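You operate a simulated robot arm through the tools that you are given. There is no shell and no other tool. Be economical: measure what you need, move in short steps, check, and stop when the job is done.

Carry out the task below with a simulated two-armed robot. There is one attempt and no reset: what you move stays moved.

## Task
Put the load card on the middle bench away on the right bench. Take the mini motor from the left bench and put it on the third shelf from the bottom of the right rack. Push the left drawer of the left bench shut. Stack the small motor labelled "26" from the top shelf of the left rack on top of the small motor labelled "29". Put one of the test slips from the long table on the top of the low rack. Put one of the black rings from the steel table on top of the brown medium carton on the strapping bed. Any order will do.

It is judged by the outcome, as a careful person would: the job done as asked, and still so three seconds after it is handed in. It fails if anything else is knocked over, pushed out of place, dropped, spilled or broken.

## Robot
Two 7-joint arms with fingered hands on one trunk, on a base that drives. Base frame: it is fixed to the floor where the robot stands at the start and does not move with it; the origin is under the middle of the robot, x ahead of it, y to its left, z up. Lengths are in cm, angles in rad, forces in N, time in s.
The left shoulder is at the start at [6, 16.6, 75.6], the right one opposite. With the tool pointing down near the work surface each hand reaches from about 30 to 84 cm from the robot's upright axis, wherever it stands, measured 20 degrees to its own side. Places, roughly: black ring (5x5x2 cm) [-80, -420, 80]; left drawer of the left bench [30, 100, 60]; load card [75, 0, 75]; medium carton [-300, -200, 100]; mini motor [50, 100, 75]; right bench [70, -170, 80]; small motor [-200, 375, 100]; test slip [-325, -125, 75]; third shelf of the right rack [-50, 370, 110]; top of the low rack [-300, -280, 80]. Payload 5 kg a hand.
Tool frame (each hand has its own): the origin (TCP) lies between the finger pads and is the grasp point; the fingertips stand 3.2 cm ahead of it; z points along the fingers, y is the line along which they close. The gripper opens to 16 cm. The gripper's body begins 8.9 cm behind the TCP. The gripper is a hand of 3 fingers: y runs from the thumb to the fingers, the wrist lies at [0, 0, -26.7] in the tool frame, and closing takes about 1.5 s.
Orientation is that of the tool frame in the base frame, as [roll, pitch, yaw] about the fixed x, y, z axes, in that order (R = Rz(yaw) Ry(pitch) Rx(roll)). With the fingers straight down and closing along the base's y, the tool's x points along the base's -x, its y along +y and its z along -z.

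## Interface
- The arms move only by the tool nudge_tool. It takes "left_increments", "right_increments" or both (then of equal length, played together; a hand with none holds still); each is a list of rows, each a list of 3 entries, a list of its own where there are three numbers: the turn, a rotation vector about the tool's x, y, z in rad, then the shift along the tool's x, y, z in cm, then the finger opening in cm, from 0 to 16. In form: [[[rx, ry, rz], [dx, dy, dz], gripper], ...]. A call has 1 to 12 rows; each row is the pose to reach, as a shift and turn from the pose commanded when the call began, along the tool's axes at that moment. A row lasts 0.2 s, in which the tool goes at most 5 cm and 0.15 rad; a call with a longer step from one row to the next is refused whole, and so is a gripper value outside its range. A pose out of reach is approached as far as the arm can. The call stops where the force on the tool passes 40 N (or 10 N more than at its start, if that is more) or the arm is blocked; 0.2 s more then pass. The fingers move at their own pace (about 4.5 cm/s each) and stop on an object; they squeeze with about 22 N. The grip force told is the motor's: it shows also when the fingers shut on nothing. Time passes only in rows, and 0.2 s behind the last, so rows that repeat a pose let the fingers close. The reply holds the time, the measured pose of the TCP, the force on the tool along the base axes, the opening and the grip force, in the units named above and with some noise, with the torque about the TCP (base axes, N m) and any sound that the robot's microphone picked up, and new pictures: "show" is both (left out), scene, wrist or none (wrist: the cameras of the hands that moved).
- Cameras (640 x 400 px; columns grow to the right, rows downward): "scene" is now at [3.88, 4.69, 140.25]; the picture's right is [0.57, -0.82, 0.00], its down [-0.56, -0.39, -0.73] and it looks along [0.60, 0.41, -0.68] (base axes); focal length 256 px, centre (320, 200). "left" rides on the left gripper at [-6.5, -0.4, -11.6] in its tool frame; the picture's right is [0.06, -1.00, 0.00], its down [0.87, 0.05, -0.49] and it looks along [0.49, 0.03, 0.87] (tool axes); focal length 261 px, centre (320, 200). "right" rides on the right gripper at [6.5, -0.4, -11.6] in its tool frame; the picture's right is [0.06, 1.00, 0.00], its down [-0.87, 0.05, -0.49] and it looks along [-0.49, 0.03, 0.87] (tool axes); focal length 261 px, centre (320, 200). There is no depth. A picture from a camera that has moved, and an enlarged one, comes with that camera's place and axes in the base frame and with its lens.
- slide_trunk(by): slides the trunk up (or, below 0, down) by that many cm; the arms and the scene camera ride with it, the base frame stays. It gives what a move gives, with no picture.
- drive_base(legs): drives the robot by 1 to 6 legs, each [ahead, turn to the left] in cm and rad, along the robot's own axes; the way and the turn of a leg run together, so that a leg with both is an arc; at most 150 cm and 3.142 rad a leg. The arms and the cameras ride along, it lands a little off, and it stops where it bumps. It gives what a move gives, and a new picture of the scene camera.
- preshape(shape, hand): the hand has 3 fingers and takes this shape, open, in about a second: jaw (thumb against the fingers, like two jaws); tri (thumb and two fingers); tip (a fingertip pinch); poke (one finger out to press); point (the index stretched); flat (the hand flat); cup (the hand cupped); fist (a fist). The gripper value then closes the fingers along that shape, each until it touches; the sizes above hold for jaw. It gives what a move gives, with no picture.
- aim_head(pan, tilt): turns the head with the scene camera to pan (to the left, within 1.501 rad either way) and tilt (down, from -0.506 to 1.204), counted from straight ahead of the robot. It gives what a move gives, and a new picture of the scene camera.
- zoom(camera, box): a new picture of the part [left, top, right, bottom] of that camera's present view, enlarged. No time passes.
- hand_in(): hands the job in; it is judged then, once.

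Work in short steps. Places have to be worked out from the pictures, the camera data and where the tool is seen: move nearer, look again, correct. Check each grasp and each placing, and mend what went wrong. You have 175 turns and 260 pictures in all, those below and enlarged ones among them. Open the grippers and draw the arms clear of the work before you hand the job in, unless the task says otherwise; then end with one line.

The tools are called as a command line: name --argument value ..., lists and objects as JSON in quotes. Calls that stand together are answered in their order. nudge_tool: Moves the arms, as the interface text tells. Its arguments: {"type":"object","properties":{"left_increments":{"type":"array","items":{"type":"array"}},"right_increments":{"type":"array","items":{"type":"array"}},"show":{"type":"string","enum":["both","scene","wrist","none"]}},"required":[]} The other tools are called the same way: slide_trunk (by) slides the trunk up or down; preshape (shape, hand) gives the hand a shape; drive_base (legs) drives the base; aim_head (pan, tilt) turns the head that bears the scene camera; zoom (camera, box) takes an enlarged picture of a part of a camera's view; hand_in () hands the job in.

At the start:

```text
t: 0.0
left_tool_pos: [33.48, 41.42, 107.71]
left_orientation: [-3.141, -0.002, -3.141]
left_wrist_force: [-0.9, 0.2, -0.7]
left_ft_torque: [-0.01, -0.02, 0.01]
left_grip_width: 15.98
left_gripper_force: 0.0
left_shape: jaw
right_tool_pos: [60.63, 10.18, 105.38]
right_orientation: [3.141, 0.0, 3.141]
right_wrist_force: [-0.3, 1.0, -0.4]
right_ft_torque: [-0.03, -0.02, 0.02]
right_grip_width: 16.02
right_gripper_force: 0.0
right_shape: jaw
trunk travel left (down, up): [-30.5, 28.5]
robot x, y, heading: [0.03, 0.1, -0.002]
head pan, tilt: [0.604, 0.752]
```

scene: 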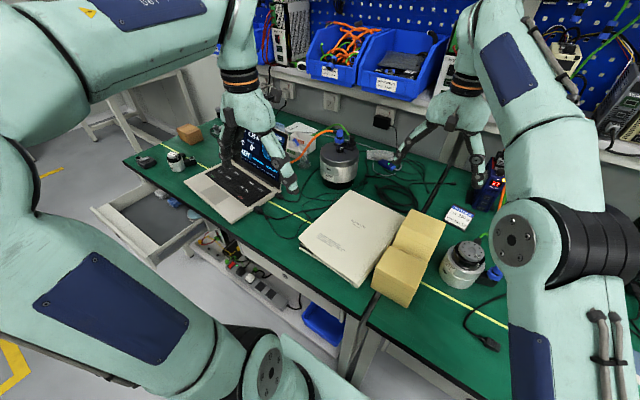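
right: 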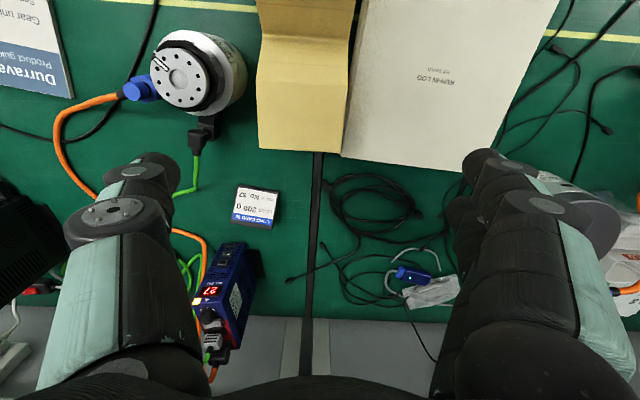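
left: 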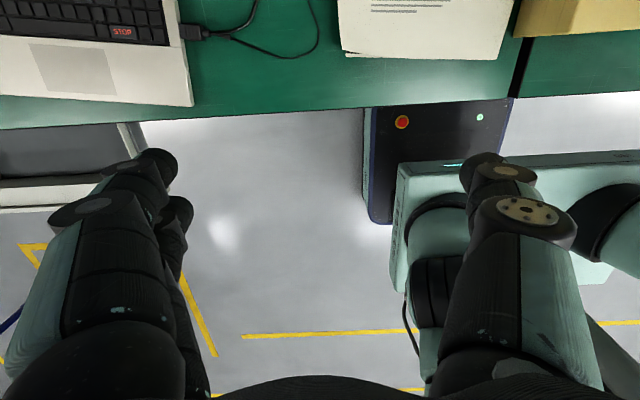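

I start with a closer look at the card below the right hand, which I judge to be at about [79.7, -0.8, 75].

zoom --camera "right" --box '[180, 140, 340, 240]'

aim_head --pan -1.1 --tilt 0.5

```text
4.00 times, centred on (260, 190) of right
camera zoom: at [54.0, 9.82, 116.83], right [-0.06, 1.0, 0.0], down [0.87, 0.05, 0.49], along [0.49, 0.03, -0.87], focal length 1043 px, centre (560, 240)
```

zoom: 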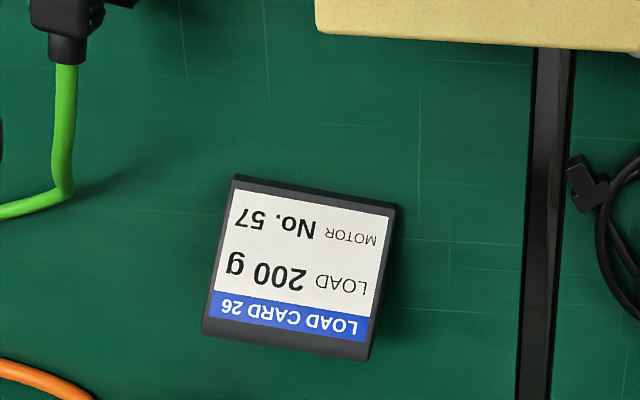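

```text
t: 1.7
left_tool_pos: [33.53, 41.36, 107.81]
left_orientation: [3.14, 0.0, -3.141]
left_wrist_force: [-1.0, 0.0, 0.0]
left_ft_torque: [0.01, -0.06, -0.03]
left_grip_width: 16.0
left_gripper_force: 0.1
left_shape: jaw
right_tool_pos: [60.45, 10.25, 105.42]
right_orientation: [3.141, -0.001, 3.141]
right_wrist_force: [0.5, -0.8, -0.6]
right_ft_torque: [0.02, 0.0, -0.04]
right_grip_width: 16.0
right_gripper_force: 0.1
right_shape: jaw
trunk travel left (down, up): [-30.5, 28.5]
robot x, y, heading: [0.2, -0.33, 0.001]
head pan, tilt: [-1.1, 0.499]
camera scene: at [1.21, -8.12, 142.46], right [-0.89, -0.45, 0.0], down [-0.22, 0.43, -0.88], along [0.4, -0.78, -0.48], focal length 256 px, centre (320, 200)
```

scene: 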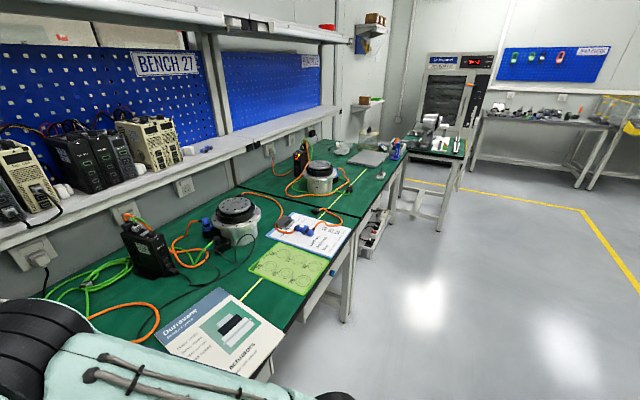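

The card (about 7.7 cm square, turned about 10 degrees) is a thin plate at about [79.7, -0.8]. I move the right hand above it, yawed to its edges, and look.

nudge_tool --right_increments '[[[0, 0, 0.03], [-3, -1.8, 2.5], 14], [[0, 0, 0.06], [-6, -3.6, 5], 12], [[0, 0, 0.09], [-9, -5.4, 7.5], 11], [[0, 0, 0.12], [-12, -7.2, 10], 11], [[0, 0, 0.15], [-15, -9, 12.5], 11], [[0, 0, 0.17], [-18, -10.5, 15], 11], [[0, 0, 0.17], [-19.3, -11, 17], 11], [[0, 0, 0.17], [-19.3, -11, 17], 11]]' --show "wrist"

```text
t: 3.5
left_tool_pos: [33.65, 41.41, 107.69]
left_orientation: [-3.14, -0.003, 3.141]
left_wrist_force: [0.8, -0.4, 0.4]
left_ft_torque: [0.0, 0.05, 0.01]
left_grip_width: 16.0
left_gripper_force: 0.1
left_shape: jaw
right_tool_pos: [74.23, 0.97, 88.83]
right_orientation: [3.139, 0.002, 2.971]
right_wrist_force: [1.5, 0.1, 0.3]
right_ft_torque: [0.01, 0.05, 0.04]
right_grip_width: 11.02
right_gripper_force: 0.1
right_shape: jaw
right hand out of reach, approached as far as the arm can: row 3, 4, 5, 6, 7, 8
trunk travel left (down, up): [-30.5, 28.5]
robot x, y, heading: [-0.04, 0.08, 0.002]
head pan, tilt: [-1.1, 0.499]
camera right: at [67.77, 1.63, 100.16], right [0.11, 0.99, 0.0], down [0.87, -0.09, 0.49], along [0.49, -0.05, -0.87], focal length 261 px, centre (320, 200)
```

right: 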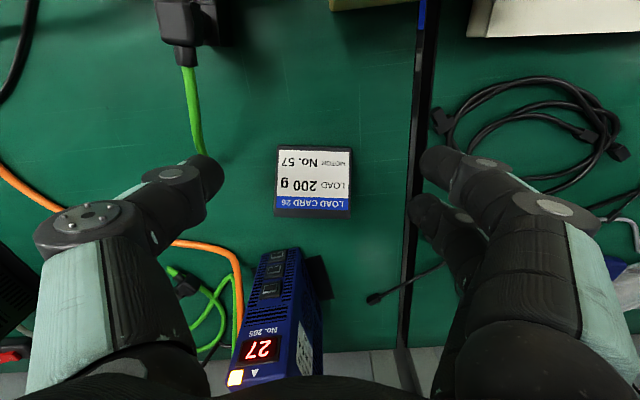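

The card is at about [79.4, -0.2] but the reach falls short by ~5 cm. I check the clearance in front of the base before driving closer.

aim_head --pan 0.0 --tilt 1.2

```text
t: 4.9
left_tool_pos: [33.53, 41.34, 107.69]
left_orientation: [3.14, 0.0, -3.141]
left_wrist_force: [0.5, -0.4, -0.6]
left_ft_torque: [0.01, 0.03, -0.02]
left_grip_width: 15.96
left_gripper_force: 0.2
left_shape: jaw
right_tool_pos: [74.14, 1.04, 88.88]
right_orientation: [3.141, 0.001, 2.972]
right_wrist_force: [-0.6, 0.6, 0.0]
right_ft_torque: [-0.01, 0.04, -0.02]
right_grip_width: 11.01
right_gripper_force: 0.1
right_shape: jaw
trunk travel left (down, up): [-30.5, 28.5]
robot x, y, heading: [0.06, 0.07, -0.003]
head pan, tilt: [0.0, 1.201]
camera scene: at [2.67, -0.03, 137.1], right [0.0, -1.0, 0.0], down [-0.93, 0.0, -0.36], along [0.36, 0.0, -0.93], focal length 256 px, centre (320, 200)
```

scene: 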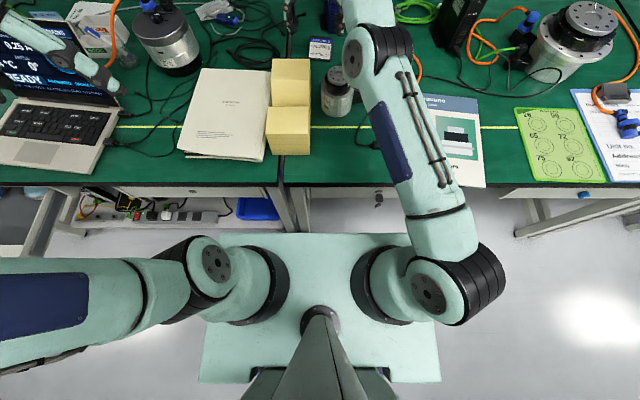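

Legs of the bench are just ahead of the base, so rather than drive I raise the trunk; a shoulder nearer the wrist's height gives more reach.

slide_trunk --by 15

nudge_tool --right_increments '[[[0, 0, 0], [0, 0, 5], 11], [[0, 0, 0], [0, 0, 10], 11], [[0, 0, 0], [-3, 0, 14], 11], [[0, 0, 0], [-5, 0.3, 18], 11], [[0, 0, 0], [-5, 0.3, 20], 11], [[0, 0, 0], [-5, 0.3, 20], 11]]' --show "wrist"

```text
t: 6.6
left_tool_pos: [33.54, 41.37, 122.81]
left_orientation: [-3.141, -0.001, 3.141]
left_wrist_force: [0.2, 0.3, -0.1]
left_ft_torque: [-0.04, 0.02, 0.03]
left_grip_width: 15.97
left_gripper_force: 0.0
left_shape: jaw
right_tool_pos: [74.23, 1.08, 103.77]
right_orientation: [3.14, -0.001, 2.974]
right_wrist_force: [-0.1, -0.5, 0.0]
right_ft_torque: [-0.02, -0.02, 0.03]
right_grip_width: 11.0
right_gripper_force: 0.0
right_shape: jaw
trunk travel left (down, up): [-45.5, 13.5]
robot x, y, heading: [0.09, -0.23, -0.005]
head pan, tilt: [0.0, 1.201]
```

```text
t: 8.0
left_tool_pos: [33.59, 41.35, 122.77]
left_orientation: [3.14, -0.001, 3.141]
left_wrist_force: [-0.2, 0.3, 0.2]
left_ft_torque: [0.01, 0.0, 0.02]
left_grip_width: 15.97
left_gripper_force: 0.1
left_shape: jaw
right_tool_pos: [78.1, 1.14, 84.02]
right_orientation: [3.139, 0.003, 2.973]
right_wrist_force: [0.0, -0.5, -0.2]
right_ft_torque: [0.01, 0.01, 0.0]
right_grip_width: 11.02
right_gripper_force: 0.0
right_shape: jaw
right hand out of reach, approached as far as the arm can: row 1, 2, 4, 5, 6
trunk travel left (down, up): [-45.5, 13.5]
robot x, y, heading: [0.07, 0.1, 0.001]
head pan, tilt: [0.0, 1.201]
camera right: at [71.59, 1.82, 95.4], right [0.11, 0.99, 0.0], down [0.86, -0.09, 0.49], along [0.49, -0.05, -0.87], focal length 261 px, centre (320, 200)
```

right: 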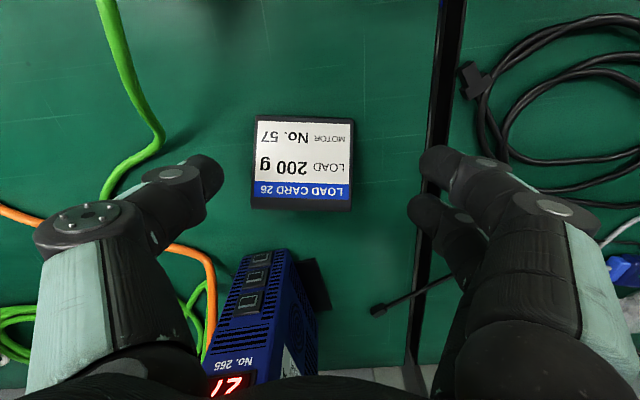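

Card centre is about [79.1, -0.4]; the tool is at [78.1, 1.1, 84]. I shift toward it and come down some 4.5 cm.

nudge_tool --right_increments '[[[0, 0, 0], [-0.3, -1.35, 1.5], 11], [[0, 0, 0], [-0.6, -1.35, 3], 11], [[0, 0, 0], [-0.8, -1.35, 4.5], 11], [[0, 0, 0], [-0.8, -1.35, 4.5], 11]]' --show "wrist"

```text
t: 9.0
left_tool_pos: [33.49, 41.36, 122.67]
left_orientation: [-3.141, -0.002, -3.14]
left_wrist_force: [-0.7, -0.2, -0.5]
left_ft_torque: [-0.01, -0.05, 0.0]
left_grip_width: 16.0
left_gripper_force: 0.0
left_shape: jaw
right_tool_pos: [78.68, -0.39, 79.46]
right_orientation: [3.14, 0.003, 2.972]
right_wrist_force: [1.5, 0.3, 0.3]
right_ft_torque: [-0.04, -0.04, -0.02]
right_grip_width: 11.02
right_gripper_force: 0.1
right_shape: jaw
trunk travel left (down, up): [-45.5, 13.5]
robot x, y, heading: [0.2, -0.24, 0.001]
head pan, tilt: [0.0, 1.201]
camera right: at [72.13, 0.36, 90.94], right [0.11, 0.99, 0.0], down [0.86, -0.09, 0.49], along [0.49, -0.05, -0.87], focal length 261 px, centre (320, 200)
```

right: 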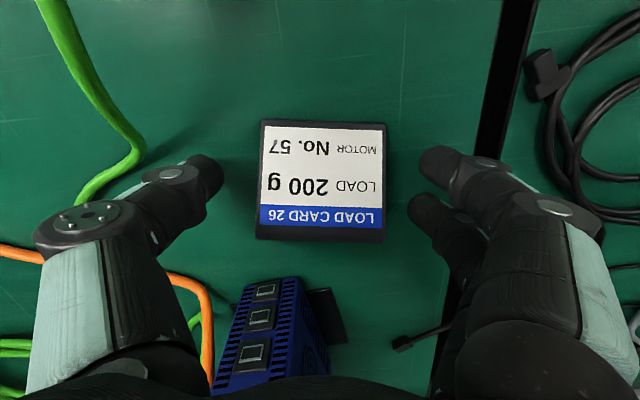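

The card sits centred between the fingers. I lower another centimetre and close.

nudge_tool --right_increments '[[[0, 0, 0], [0, 0, 0.5], 11], [[0, 0, 0], [0, 0, 0.9], 11], [[0, 0, 0], [0, 0, 0.9], 7], [[0, 0, 0], [0, 0, 0.9], 6], [[0, 0, 0], [0, 0, 0.9], 5], [[0, 0, 0], [0, 0, 0.9], 5], [[0, 0, 0], [0, 0, 0.9], 5]]' --show "wrist"

```text
t: 10.6
left_tool_pos: [33.43, 41.34, 122.75]
left_orientation: [-3.14, -0.001, 3.14]
left_wrist_force: [-0.6, -0.8, -0.2]
left_ft_torque: [0.04, -0.03, 0.0]
left_grip_width: 16.0
left_gripper_force: 0.1
left_shape: jaw
right_tool_pos: [78.6, -0.46, 78.66]
right_orientation: [3.141, 0.001, 2.973]
right_wrist_force: [0.4, -0.5, -0.1]
right_ft_torque: [-0.03, 0.03, 0.0]
right_grip_width: 6.8
right_gripper_force: 22.2
right_shape: jaw
trunk travel left (down, up): [-45.5, 13.5]
robot x, y, heading: [0.19, -0.36, -0.002]
head pan, tilt: [0.0, 1.201]
camera right: at [72.09, 0.33, 89.97], right [0.11, 0.99, 0.0], down [0.87, -0.09, 0.49], along [0.49, -0.05, -0.87], focal length 261 px, centre (320, 200)
```

right: 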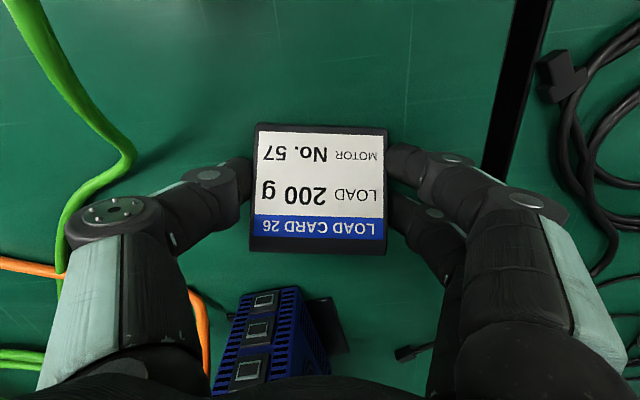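

Gripped at 6.8 cm with 22 N. I lift it up and check that it comes along.

nudge_tool --right_increments '[[[0, 0, 0], [0, 0, -2], 5], [[0, 0, 0], [0, 0, -5], 5], [[0, 0, 0], [2, 0, -9], 5], [[0, 0, 0], [5, 0, -13], 5], [[0, 0, 0], [9, 0, -16], 5], [[0, 0, 0], [13, 0, -18], 5], [[0, 0, 0], [17, 0, -20], 5], [[0, 0, 0], [20, 0, -22], 5]]' --show "wrist"

aim_head --pan -0.7 --tilt 0.9

```text
t: 12.4
left_tool_pos: [33.41, 41.5, 122.82]
left_orientation: [3.141, 0.0, -3.141]
left_wrist_force: [-0.8, -0.5, 0.8]
left_ft_torque: [0.02, -0.02, 0.02]
left_grip_width: 15.97
left_gripper_force: 0.1
left_shape: jaw
right_tool_pos: [58.71, 3.15, 100.61]
right_orientation: [3.138, 0.003, 2.973]
right_wrist_force: [0.5, -0.3, 0.6]
right_ft_torque: [-0.01, -0.05, 0.01]
right_grip_width: 6.79
right_gripper_force: 21.8
right_shape: jaw
trunk travel left (down, up): [-45.5, 13.5]
robot x, y, heading: [0.29, -0.23, 0.006]
head pan, tilt: [0.0, 1.201]
camera right: at [52.2, 3.88, 111.94], right [0.11, 0.99, 0.0], down [0.86, -0.09, 0.49], along [0.49, -0.05, -0.87], focal length 261 px, centre (320, 200)
```

right: 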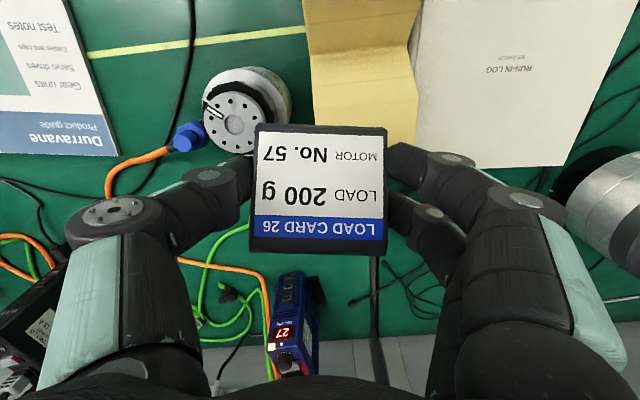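

```text
t: 13.5
left_tool_pos: [33.47, 41.33, 122.66]
left_orientation: [3.141, -0.001, 3.142]
left_wrist_force: [0.3, 0.0, 0.2]
left_ft_torque: [0.02, -0.01, 0.0]
left_grip_width: 15.99
left_gripper_force: 0.1
left_shape: jaw
right_tool_pos: [58.82, 3.02, 100.45]
right_orientation: [3.141, 0.001, 2.971]
right_wrist_force: [0.3, -0.2, -1.0]
right_ft_torque: [0.01, 0.02, 0.01]
right_grip_width: 6.8
right_gripper_force: 21.8
right_shape: jaw
trunk travel left (down, up): [-45.5, 13.5]
robot x, y, heading: [0.17, 0.04, 0.004]
head pan, tilt: [-0.7, 0.901]
camera scene: at [2.85, -4.88, 154.07], right [-0.64, -0.77, 0.0], down [-0.6, 0.5, -0.62], along [0.48, -0.4, -0.78], focal length 256 px, centre (320, 200)
```

scene: 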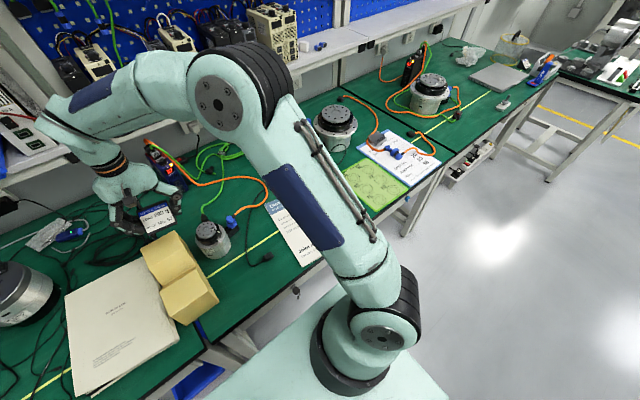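

Card held. I zoom on the far bench to the right to see where cards are kept.

zoom --camera "scene" --box '[320, 0, 640, 200]'

```text
2.00 times, centred on (480, 100) of scene
camera zoom: at [2.85, -4.88, 154.07], right [-0.64, -0.77, 0.0], down [-0.6, 0.5, -0.62], along [0.48, -0.4, -0.78], focal length 512 px, centre (0, 400)
```

zoom: 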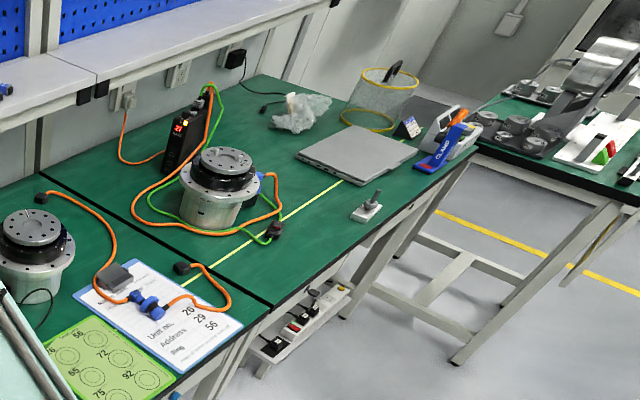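

I back off the bench, turn right and drive along to look at the right bench from close by.

drive_base --legs '[[-40, 0], [0, -1.571], [150, 0], [0, 1.571]]'

```text
t: 30.7
left_tool_pos: [-0.86, -107.6, 122.75]
left_orientation: [-3.141, 0.001, -3.059]
left_wrist_force: [0.1, -0.5, -0.3]
left_ft_torque: [0.0, 0.0, 0.0]
left_grip_width: 16.0
left_gripper_force: 0.1
left_shape: jaw
right_tool_pos: [27.5, -143.62, 100.62]
right_orientation: [3.14, 0.003, 3.053]
right_wrist_force: [-0.8, -0.4, -2.0]
right_ft_torque: [0.02, -0.05, -0.05]
right_grip_width: 6.79
right_gripper_force: 22.5
right_shape: jaw
trunk travel left (down, up): [-45.5, 13.5]
robot x, y, heading: [-30.3, -151.68, 0.085]
head pan, tilt: [-0.7, 0.901]
camera scene: at [-27.55, -156.3, 154.08], right [-0.58, -0.82, 0.0], down [-0.64, 0.45, -0.62], along [0.51, -0.36, -0.78], focal length 256 px, centre (320, 200)
```

scene: 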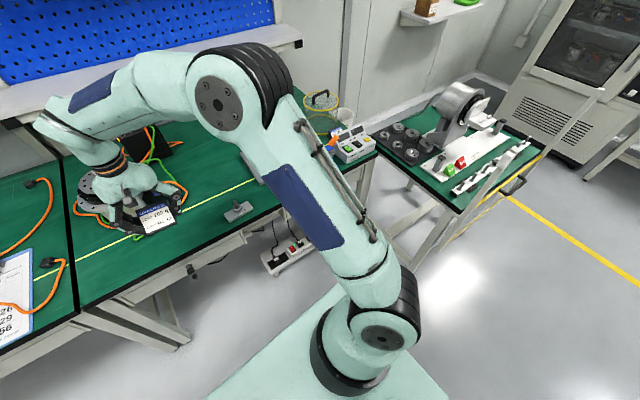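

I zoom toward the right end of this bench past the arm.

zoom --camera "scene" --box '[280, 80, 440, 180]'

drive_base --legs '[[0, -0.8], [30, 0], [0, 0.7]]'

```text
4.00 times, centred on (360, 130) of scene
camera zoom: at [-27.55, -156.3, 154.08], right [-0.58, -0.82, 0.0], down [-0.64, 0.45, -0.62], along [0.51, -0.36, -0.78], focal length 1025 px, centre (160, 480)
```

zoom: 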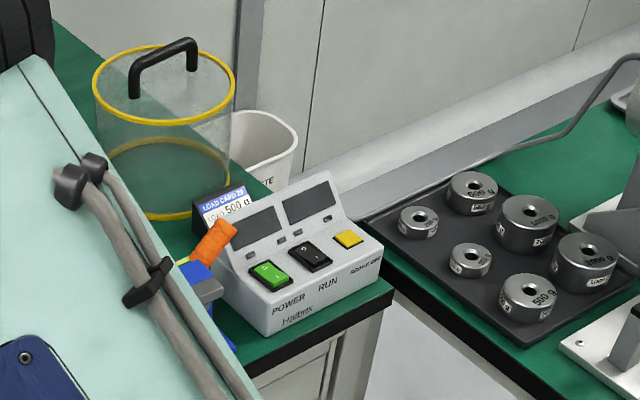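

```text
t: 36.7
left_tool_pos: [25.97, -130.55, 122.72]
left_orientation: [3.141, 0.001, 3.128]
left_wrist_force: [0.5, -0.8, -0.4]
left_ft_torque: [-0.03, 0.01, -0.01]
left_grip_width: 15.98
left_gripper_force: 0.0
left_shape: jaw
right_tool_pos: [50.59, -169.16, 100.47]
right_orientation: [3.139, 0.002, 2.957]
right_wrist_force: [0.0, -0.1, -0.8]
right_ft_torque: [-0.06, 0.0, 0.01]
right_grip_width: 6.78
right_gripper_force: 22.1
right_shape: jaw
trunk travel left (down, up): [-45.5, 13.5]
robot x, y, heading: [-8.51, -171.4, -0.012]
head pan, tilt: [-0.7, 0.901]
camera scene: at [-5.52, -176.31, 154.08], right [-0.66, -0.75, 0.0], down [-0.59, 0.51, -0.62], along [0.47, -0.41, -0.78], focal length 256 px, centre (320, 200)
```

scene: 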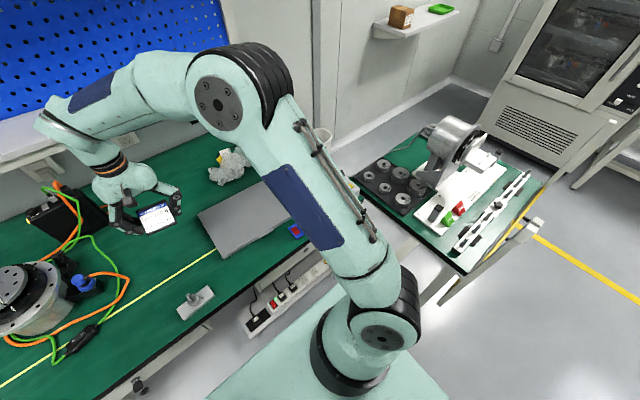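

A standing "Load card 29" holder sits by the Halbrix box at the right end of the bench. I turn right so that the head can see it between the arms.

drive_base --legs '[[-8, 0], [0, -0.7]]'

aim_head --pan 0.0 --tilt 0.75

```text
t: 39.6
left_tool_pos: [36.34, -162.93, 122.66]
left_orientation: [-3.141, 0.0, 2.413]
left_wrist_force: [-0.5, -0.4, 0.6]
left_ft_torque: [0.03, -0.02, 0.01]
left_grip_width: 15.96
left_gripper_force: 0.0
left_shape: jaw
right_tool_pos: [29.52, -208.23, 100.38]
right_orientation: [3.139, 0.0, 2.243]
right_wrist_force: [-0.2, -0.5, 0.1]
right_ft_torque: [0.02, 0.01, 0.01]
right_grip_width: 6.74
right_gripper_force: 21.7
right_shape: jaw
trunk travel left (down, up): [-45.5, 13.5]
robot x, y, heading: [-16.19, -171.16, -0.729]
head pan, tilt: [-0.7, 0.901]
camera scene: at [-17.43, -176.87, 154.07], right [-0.99, -0.14, 0.0], down [-0.11, 0.78, -0.62], along [0.09, -0.61, -0.78], focal length 256 px, centre (320, 200)
```

scene: 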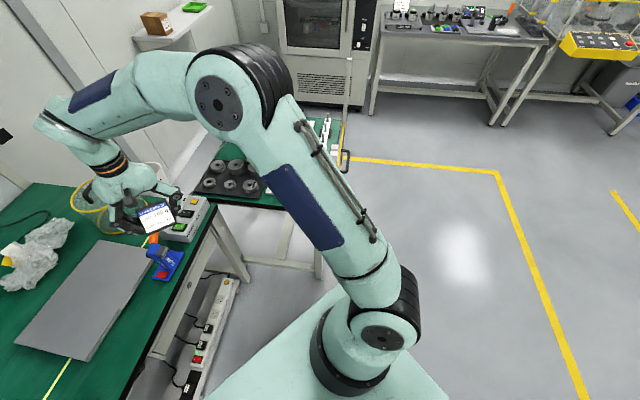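

```text
t: 40.7
left_tool_pos: [36.25, -162.83, 122.75]
left_orientation: [3.141, -0.002, 2.412]
left_wrist_force: [-0.4, -0.3, -1.0]
left_ft_torque: [0.03, -0.01, -0.03]
left_grip_width: 16.01
left_gripper_force: 0.0
left_shape: jaw
right_tool_pos: [29.6, -208.16, 100.44]
right_orientation: [3.139, 0.002, 2.243]
right_wrist_force: [-0.3, 0.7, -0.6]
right_ft_torque: [0.0, 0.01, -0.04]
right_grip_width: 6.77
right_gripper_force: 21.8
right_shape: jaw
trunk travel left (down, up): [-45.5, 13.5]
robot x, y, heading: [-16.03, -171.18, -0.733]
head pan, tilt: [0.0, 0.75]
camera scene: at [-12.31, -174.87, 155.26], right [-0.67, -0.74, 0.0], down [-0.51, 0.46, -0.73], along [0.54, -0.49, -0.68], focal length 256 px, centre (320, 200)
```

scene: 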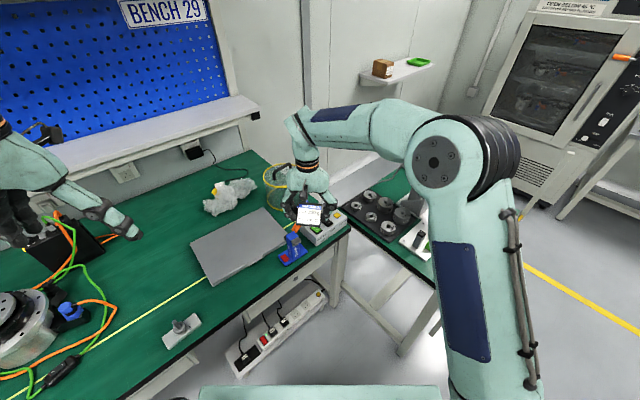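

The hand itself hides the holder; I move it aside to its right.

nudge_tool --right_increments '[[[0, 0, 0], [0, -5, 0], 5], [[0, 0, 0], [0, -10, 0], 5], [[0, 0, 0], [0, -15, 0], 5], [[0, 0, 0], [0, -20, 0], 5], [[0, 0, 0], [0, -24, 0], 5], [[0, 0, 0], [0, -24, 0], 5]]' --show "none"

zoom --camera "scene" --box '[220, 120, 380, 280]'

```text
t: 42.1
left_tool_pos: [36.35, -162.71, 122.68]
left_orientation: [3.142, -0.001, 2.412]
left_wrist_force: [-0.3, 1.2, -0.3]
left_ft_torque: [-0.03, 0.0, 0.03]
left_grip_width: 16.02
left_gripper_force: 0.1
left_shape: jaw
right_tool_pos: [10.78, -222.88, 100.39]
right_orientation: [3.14, 0.002, 2.243]
right_wrist_force: [-1.0, -0.2, -1.1]
right_ft_torque: [0.01, 0.0, -0.01]
right_grip_width: 6.77
right_gripper_force: 21.5
right_shape: jaw
trunk travel left (down, up): [-45.5, 13.5]
robot x, y, heading: [-16.57, -171.49, -0.732]
head pan, tilt: [0.0, 0.75]
```

```text
2.50 times, centred on (300, 200) of scene
camera zoom: at [-12.28, -174.85, 155.26], right [-0.67, -0.75, 0.0], down [-0.51, 0.45, -0.73], along [0.54, -0.49, -0.68], focal length 640 px, centre (370, 200)
```

zoom: 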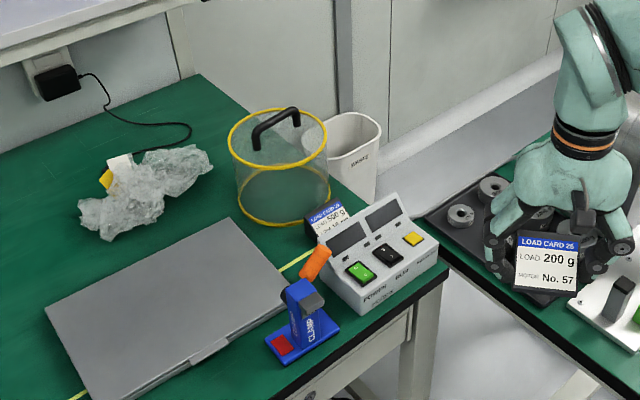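

I zoom tighter on the other card's place behind the box.

zoom --camera "scene" --box '[270, 160, 340, 230]'

aim_head --pan 0.35 --tilt 0.4

```text
5.71 times, centred on (305, 195) of scene
camera zoom: at [-12.28, -174.85, 155.26], right [-0.67, -0.75, 0.0], down [-0.51, 0.45, -0.73], along [0.54, -0.49, -0.68], focal length 1464 px, centre (406, 229)
```

zoom: 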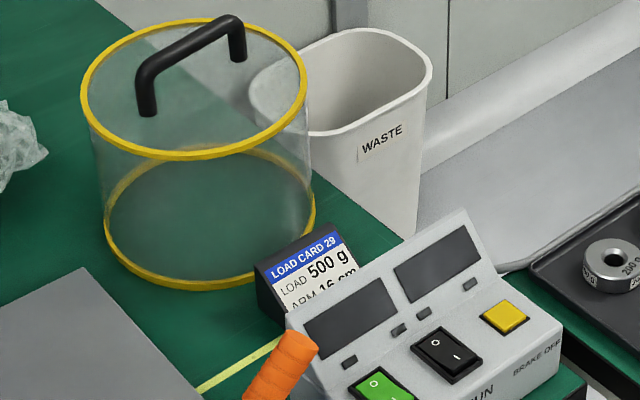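

```text
t: 43.0
left_tool_pos: [36.18, -162.93, 122.79]
left_orientation: [3.141, 0.0, 2.413]
left_wrist_force: [-0.2, 0.7, -0.8]
left_ft_torque: [-0.03, 0.0, 0.01]
left_grip_width: 15.99
left_gripper_force: 0.0
left_shape: jaw
right_tool_pos: [10.77, -222.88, 100.35]
right_orientation: [3.141, 0.002, 2.241]
right_wrist_force: [0.2, -0.2, 0.1]
right_ft_torque: [0.0, 0.01, 0.01]
right_grip_width: 6.76
right_gripper_force: 21.9
right_shape: jaw
trunk travel left (down, up): [-45.5, 13.5]
robot x, y, heading: [-16.19, -171.04, -0.725]
head pan, tilt: [0.351, 0.4]
camera scene: at [-9.89, -172.79, 158.37], right [-0.37, -0.93, 0.0], down [-0.36, 0.14, -0.92], along [0.86, -0.34, -0.39], focal length 256 px, centre (320, 200)
```

scene: 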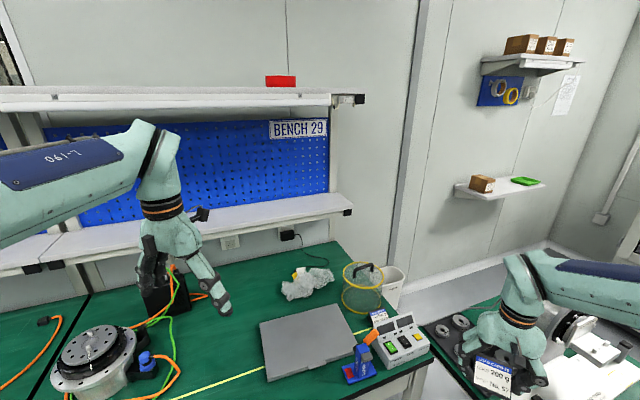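

The card 29 is a wedge-like stand on the bench. I check the rest of the bench (red object on the upper shelf, labels) for a dedicated place.

zoom --camera "scene" --box '[220, 60, 380, 160]'

aim_head --pan 0.75 --tilt 0.95

```text
4.00 times, centred on (300, 110) of scene
camera zoom: at [-9.89, -172.79, 158.37], right [-0.37, -0.93, 0.0], down [-0.36, 0.14, -0.92], along [0.86, -0.34, -0.39], focal length 1025 px, centre (400, 560)
```

zoom: 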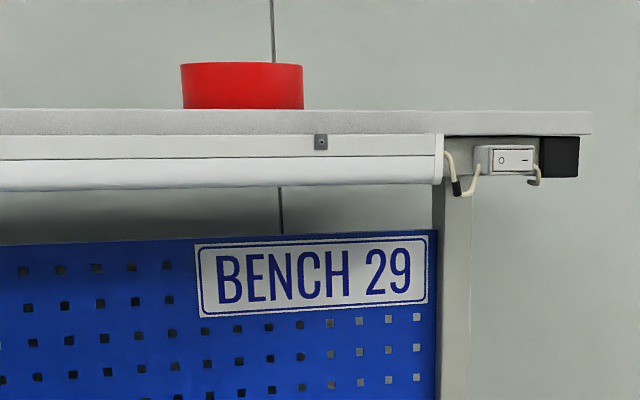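

```text
t: 43.9
left_tool_pos: [36.1, -162.8, 122.73]
left_orientation: [-3.141, 0.0, 2.411]
left_wrist_force: [-0.5, -0.4, -0.1]
left_ft_torque: [0.0, 0.0, 0.0]
left_grip_width: 15.97
left_gripper_force: 0.1
left_shape: jaw
right_tool_pos: [10.73, -222.96, 100.32]
right_orientation: [3.139, 0.002, 2.241]
right_wrist_force: [0.2, 0.4, -0.4]
right_ft_torque: [-0.04, -0.03, 0.0]
right_grip_width: 6.76
right_gripper_force: 22.1
right_shape: jaw
trunk travel left (down, up): [-45.5, 13.5]
robot x, y, heading: [-16.53, -171.1, -0.731]
head pan, tilt: [0.75, 0.949]
camera scene: at [-11.21, -169.2, 153.72], right [0.02, -1.0, 0.0], down [-0.81, -0.02, -0.58], along [0.58, 0.01, -0.81], focal length 256 px, centre (320, 200)
```

scene: 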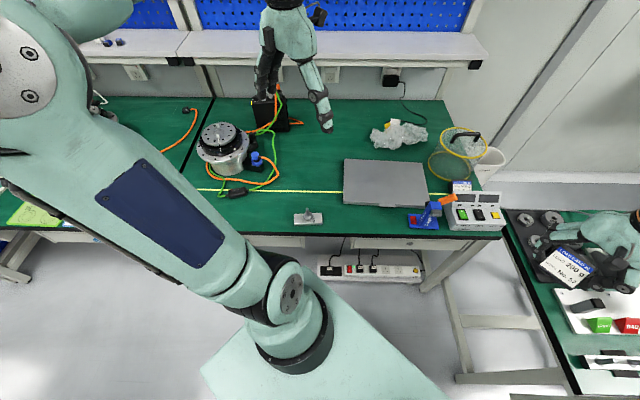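

No slot or holder seems to exist; the card belongs on the bench top, and there is a clear area left of the laptop at about [60, -168]. I turn back to face the bench and close in.

drive_base --legs '[[0, 0.73], [12, 0]]'

nudge_tool --right_increments '[[[0, 0, -0.1], [-3, 4, 0], 5], [[0, 0, -0.17], [-6, 8, 0], 5], [[0, 0, -0.17], [-8, 12, 0], 5], [[0, 0, -0.17], [-10, 16, 1], 5], [[0, 0, -0.17], [-12, 20, 3], 5], [[0, 0, -0.17], [-12, 20, 6], 5], [[0, 0, -0.17], [-12, 20, 8], 5], [[0, 0, -0.17], [-12, 20, 8], 5]]' --show "wrist"

```text
t: 47.1
left_tool_pos: [30.31, -130.63, 122.58]
left_orientation: [-3.141, -0.001, 3.129]
left_wrist_force: [0.0, -0.6, 0.4]
left_ft_torque: [-0.03, 0.06, -0.01]
left_grip_width: 15.99
left_gripper_force: 0.0
left_shape: jaw
right_tool_pos: [50.41, -192.71, 100.22]
right_orientation: [3.141, -0.001, 2.958]
right_wrist_force: [0.4, -0.1, -0.9]
right_ft_torque: [0.01, 0.02, -0.03]
right_grip_width: 6.75
right_gripper_force: 22.2
right_shape: jaw
trunk travel left (down, up): [-45.5, 13.5]
robot x, y, heading: [-4.04, -171.31, -0.014]
head pan, tilt: [0.75, 0.949]
camera scene: at [-1.39, -166.59, 153.71], right [0.67, -0.74, 0.0], down [-0.6, -0.55, -0.58], along [0.43, 0.39, -0.81], focal length 256 px, centre (320, 200)
```

scene: 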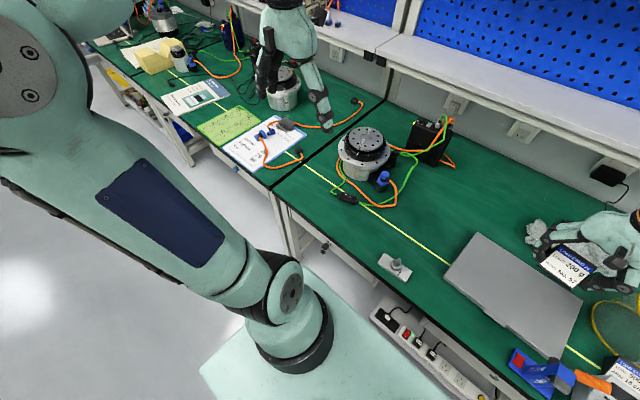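

```text
t: 48.9
left_tool_pos: [30.07, -130.57, 122.75]
left_orientation: [-3.142, 0.001, 3.127]
left_wrist_force: [0.1, 0.0, -0.1]
left_ft_torque: [-0.01, 0.0, 0.0]
left_grip_width: 16.01
left_gripper_force: 0.0
left_shape: jaw
right_tool_pos: [65.72, -175.11, 92.49]
right_orientation: [3.139, 0.002, 3.127]
right_wrist_force: [0.7, -0.7, 0.4]
right_ft_torque: [-0.02, -0.01, 0.0]
right_grip_width: 6.76
right_gripper_force: 21.7
right_shape: jaw
trunk travel left (down, up): [-45.5, 13.5]
robot x, y, heading: [-4.08, -171.45, -0.012]
head pan, tilt: [0.75, 0.949]
camera right: at [59.16, -175.44, 103.81], right [-0.05, 1.0, 0.0], down [0.87, 0.04, 0.49], along [0.49, 0.02, -0.87], focal length 261 px, centre (320, 200)
```

right: 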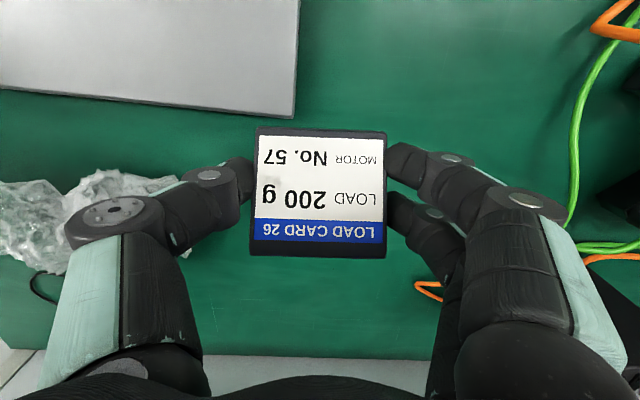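

Laptop corner is at about [65, -178]; I place the card at [61, -168.5], lowering to just above the grasp height.

nudge_tool --right_increments '[[[0, 0, 0], [2, 3, 2], 5], [[0, 0, 0], [4, 6, 5], 5], [[0, 0, 0], [4.7, 6.5, 9], 5], [[0, 0, 0], [4.7, 6.5, 12], 5], [[0, 0, 0], [4.7, 6.5, 13], 5], [[0, 0, 0], [4.7, 6.5, 13.5], 5], [[0, 0, 0], [4.7, 6.5, 13.7], 5], [[0, 0, 0], [4.7, 6.5, 13.7], 5]]' --show "wrist"

```text
t: 50.7
left_tool_pos: [30.11, -130.65, 122.83]
left_orientation: [3.141, -0.001, 3.128]
left_wrist_force: [-0.1, 0.2, -0.7]
left_ft_torque: [0.01, -0.01, 0.0]
left_grip_width: 16.0
left_gripper_force: 0.1
left_shape: jaw
right_tool_pos: [61.15, -168.58, 78.83]
right_orientation: [3.141, 0.0, 3.128]
right_wrist_force: [0.4, -0.4, 0.1]
right_ft_torque: [0.02, 0.01, -0.03]
right_grip_width: 6.77
right_gripper_force: 21.9
right_shape: jaw
trunk travel left (down, up): [-45.5, 13.5]
robot x, y, heading: [-3.79, -171.54, -0.011]
head pan, tilt: [0.75, 0.949]
camera right: at [54.57, -168.92, 90.12], right [-0.05, 1.0, 0.0], down [0.87, 0.04, 0.49], along [0.49, 0.02, -0.87], focal length 261 px, centre (320, 200)
```

right: 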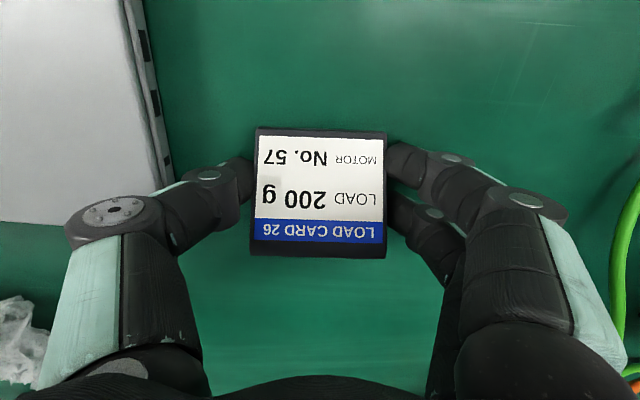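

Nearly at bench height; I lower 0.2 more, open slightly and rise.

nudge_tool --right_increments '[[[0, 0, 0], [0, 0, 0.2], 5], [[0, 0, 0], [0, 0, 0.2], 8], [[0, 0, 0], [0, 0, 0.2], 9.5], [[0, 0, 0], [0, 0, 0.2], 9.5], [[0, 0, 0], [0, 0, -2], 9.5], [[0, 0, 0], [0, 0, -6], 9.5], [[0, 0, 0], [0, 0, -11], 9.5], [[0, 0, 0], [4, 0, -15], 9.5], [[0, 0, 0], [9, 0, -15], 9.5]]' --show "wrist"

```text
refused: row 8 steps farther than a row can; nothing moved
```

nudge_tool --right_increments '[[[0, 0, 0], [0, 0, 0.2], 5], [[0, 0, 0], [0, 0, 0.2], 8], [[0, 0, 0], [0, 0, 0.2], 9.5], [[0, 0, 0], [0, 0, 0.2], 9.5], [[0, 0, 0], [0, 0, -2], 9.5], [[0, 0, 0], [0, 0, -6], 9.5], [[0, 0, 0], [0, 0, -10.5], 9.5], [[0, 0, 0], [2, 0, -14.5], 9.5], [[0, 0, 0], [5, 0, -18], 9.5], [[0, 0, 0], [8, 0, -21], 9.5]]' --show "wrist"

```text
t: 52.9
left_tool_pos: [29.95, -130.69, 122.69]
left_orientation: [-3.141, 0.002, 3.129]
left_wrist_force: [-0.5, -0.8, 0.7]
left_ft_torque: [0.02, -0.02, 0.0]
left_grip_width: 15.98
left_gripper_force: 0.0
left_shape: jaw
right_tool_pos: [53.21, -168.25, 99.62]
right_orientation: [-3.141, 0.002, 3.131]
right_wrist_force: [-0.1, -0.6, 0.3]
right_ft_torque: [0.0, 0.0, 0.04]
right_grip_width: 9.44
right_gripper_force: 0.1
right_shape: jaw
trunk travel left (down, up): [-45.5, 13.5]
robot x, y, heading: [-4.03, -171.77, -0.017]
head pan, tilt: [0.75, 0.949]
camera right: at [46.65, -168.68, 110.96], right [-0.05, 1.0, 0.0], down [0.87, 0.04, 0.49], along [0.49, 0.02, -0.87], focal length 261 px, centre (320, 200)
```

right: 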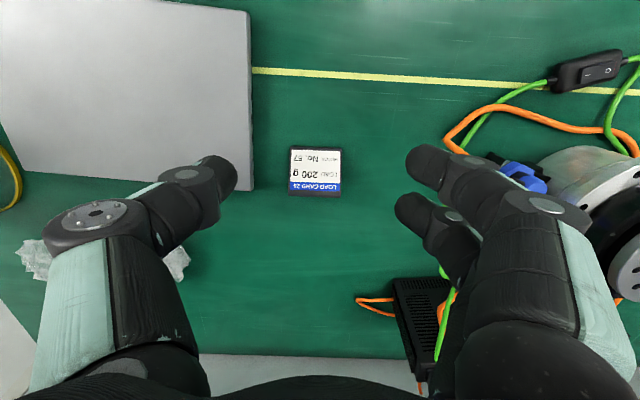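

The card rests on the right bench. Next I back off, turn left and drive toward the left bench, stopping to look ahead.

drive_base --legs '[[-50, 0], [0, 1.588], [130, 0]]'

aim_head --pan 0.0 --tilt 0.45

```text
t: 65.8
left_tool_pos: [-100.05, -9.86, 122.69]
left_orientation: [-3.141, 0.0, -1.554]
left_wrist_force: [-0.2, 0.4, -0.1]
left_ft_torque: [0.0, 0.01, -0.01]
left_grip_width: 16.0
left_gripper_force: 0.1
left_shape: jaw
right_tool_pos: [-62.99, 14.5, 99.48]
right_orientation: [3.141, 0.0, -1.552]
right_wrist_force: [0.5, 0.3, 0.2]
right_ft_torque: [-0.02, 0.0, 0.0]
right_grip_width: 9.45
right_gripper_force: 0.0
right_shape: jaw
trunk travel left (down, up): [-45.5, 13.5]
robot x, y, heading: [-58.24, -42.64, 1.587]
head pan, tilt: [0.75, 0.949]
camera scene: at [-63.07, -40.45, 153.71], right [0.72, 0.69, 0.0], down [0.56, -0.59, -0.58], along [-0.4, 0.42, -0.81], focal length 256 px, centre (320, 200)
```

scene: 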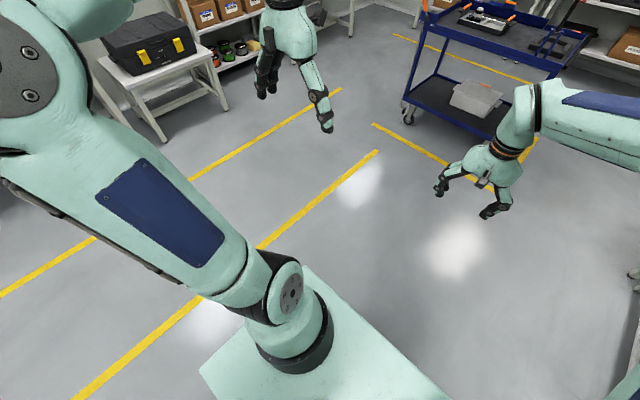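

```text
t: 66.9
left_tool_pos: [-100.02, -9.85, 122.72]
left_orientation: [3.14, 0.0, -1.554]
left_wrist_force: [0.4, 0.5, -0.4]
left_ft_torque: [0.03, 0.01, 0.03]
left_grip_width: 15.99
left_gripper_force: 0.0
left_shape: jaw
right_tool_pos: [-62.99, 14.63, 99.53]
right_orientation: [3.141, -0.001, -1.553]
right_wrist_force: [0.4, -0.3, 0.5]
right_ft_torque: [0.0, -0.03, 0.03]
right_grip_width: 9.46
right_gripper_force: 0.0
right_shape: jaw
trunk travel left (down, up): [-45.5, 13.5]
robot x, y, heading: [-58.12, -42.97, 1.589]
head pan, tilt: [0.0, 0.45]
camera scene: at [-58.18, -36.53, 157.9], right [1.0, 0.02, 0.0], down [0.01, -0.44, -0.9], along [-0.02, 0.9, -0.44], focal length 256 px, centre (320, 200)
```

scene: 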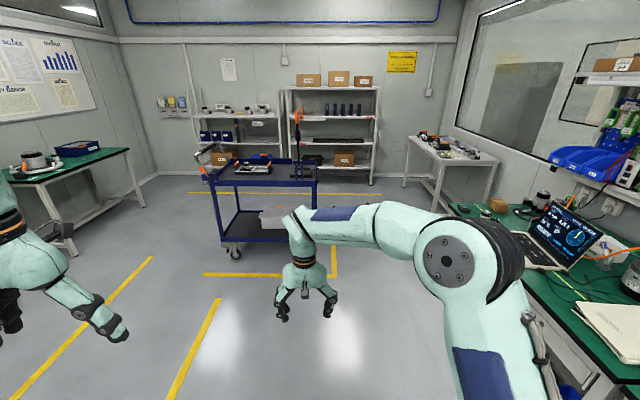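

The way to the left bench is clear up to a cart at y≈165. I drive on to y≈87 and turn to face the left bench.

drive_base --legs '[[130, 0], [0, -1.589]]'

aim_head --pan 0.2 --tilt 0.5

```text
t: 77.2
left_tool_pos: [-29.67, 129.81, 122.72]
left_orientation: [-3.141, 0.0, -3.09]
left_wrist_force: [0.0, 0.0, 0.6]
left_ft_torque: [0.01, -0.02, 0.03]
left_grip_width: 15.96
left_gripper_force: 0.1
left_shape: jaw
right_tool_pos: [-3.95, 93.76, 99.62]
right_orientation: [3.139, 0.0, -3.09]
right_wrist_force: [0.1, 0.2, 0.8]
right_ft_torque: [0.01, 0.02, 0.03]
right_grip_width: 9.45
right_gripper_force: 0.0
right_shape: jaw
trunk travel left (down, up): [-45.5, 13.5]
robot x, y, heading: [-60.95, 86.66, 0.061]
head pan, tilt: [0.0, 0.45]
camera scene: at [-54.58, 87.07, 157.91], right [0.05, -1.0, 0.0], down [-0.43, -0.02, -0.9], along [0.9, 0.05, -0.44], focal length 256 px, centre (320, 200)
```

scene: 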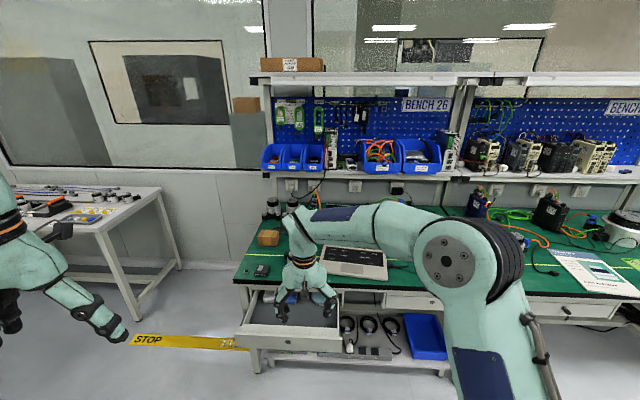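

```text
t: 77.9
left_tool_pos: [-29.65, 129.74, 122.61]
left_orientation: [3.142, 0.0, -3.088]
left_wrist_force: [-0.2, -1.1, -0.3]
left_ft_torque: [0.0, 0.01, 0.02]
left_grip_width: 15.99
left_gripper_force: 0.1
left_shape: jaw
right_tool_pos: [-3.88, 93.69, 99.44]
right_orientation: [-3.141, -0.001, -3.089]
right_wrist_force: [-0.1, -0.5, -0.4]
right_ft_torque: [0.05, 0.0, 0.0]
right_grip_width: 9.44
right_gripper_force: 0.0
right_shape: jaw
trunk travel left (down, up): [-45.5, 13.5]
robot x, y, heading: [-60.93, 86.99, 0.056]
head pan, tilt: [0.201, 0.499]
camera scene: at [-54.96, 88.88, 157.46], right [0.25, -0.97, 0.0], down [-0.46, -0.12, -0.88], along [0.85, 0.22, -0.48], focal length 256 px, centre (320, 200)
```

scene: 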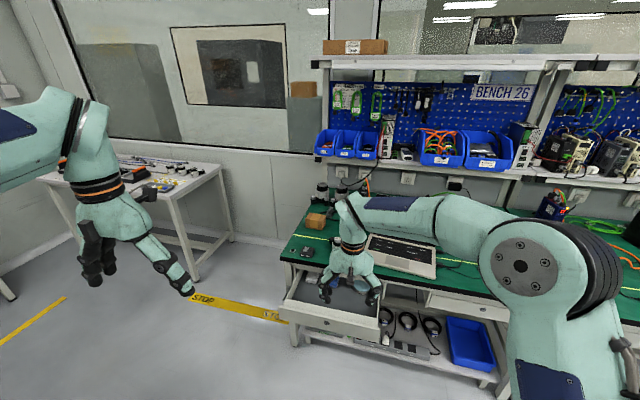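

The drawer's front panel is at x≈12, y 82–123, with its handle near [11, 102, 60]. I make a fist with the right hand, and swing it to point forward.

preshape --hand "right" --shape "fist"

nudge_tool --right_increments '[[[0, -0.15, 0], [0, 0, 0], 0], [[0, -0.3, 0], [0, 0, 0], 0], [[0, -0.45, 0], [0, 0, 0], 0], [[0, -0.6, 0], [0, 0, 0], 0], [[0, -0.75, 0], [0, 0, 0], 0], [[0, -0.9, 0], [0, 0, 0], 0], [[0, -1.05, 0], [0, 0, 0], 0], [[0, -1.2, 0], [0, 0, 0], 0], [[0, -1.35, 0], [0, 0, 0], 0], [[0, -1.45, 0], [0, 0, 0], 0], [[0, -1.5, 0], [0, 0, 0], 0]]' --show "scene"

```text
t: 78.8
left_tool_pos: [-29.57, 129.91, 122.66]
left_orientation: [-3.141, 0.0, -3.09]
left_wrist_force: [-0.2, 0.0, -0.8]
left_ft_torque: [0.02, 0.04, 0.03]
left_grip_width: 15.98
left_gripper_force: 0.0
left_shape: jaw
right_tool_pos: [-4.01, 93.73, 99.6]
right_orientation: [-3.141, 0.0, -3.089]
right_wrist_force: [-0.6, -0.9, 1.5]
right_ft_torque: [-0.01, 0.03, 0.01]
right_grip_width: 0.02
right_gripper_force: 0.1
right_shape: fist
trunk travel left (down, up): [-45.5, 13.5]
robot x, y, heading: [-60.81, 86.43, 0.054]
head pan, tilt: [0.201, 0.499]
```

```text
t: 81.2
left_tool_pos: [-29.58, 129.75, 122.77]
left_orientation: [-3.141, -0.002, -3.09]
left_wrist_force: [-0.2, -0.1, 0.2]
left_ft_torque: [0.0, 0.0, -0.02]
left_grip_width: 15.98
left_gripper_force: 0.0
left_shape: jaw
right_tool_pos: [-3.7, 93.75, 99.54]
right_orientation: [3.118, 1.504, -3.114]
right_wrist_force: [-0.1, -0.4, 0.3]
right_ft_torque: [-0.01, 0.0, 0.01]
right_grip_width: 0.0
right_gripper_force: 0.0
right_shape: fist
trunk travel left (down, up): [-45.5, 13.5]
robot x, y, heading: [-60.43, 86.66, 0.053]
head pan, tilt: [0.201, 0.499]
camera scene: at [-54.97, 88.92, 157.46], right [0.25, -0.97, 0.0], down [-0.46, -0.12, -0.88], along [0.85, 0.22, -0.48], focal length 256 px, centre (320, 200)
```

scene: 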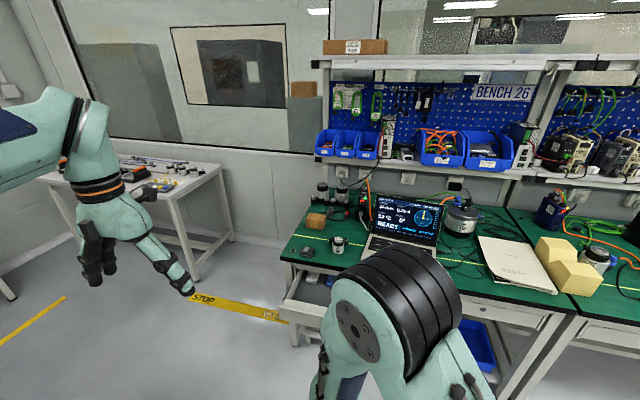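

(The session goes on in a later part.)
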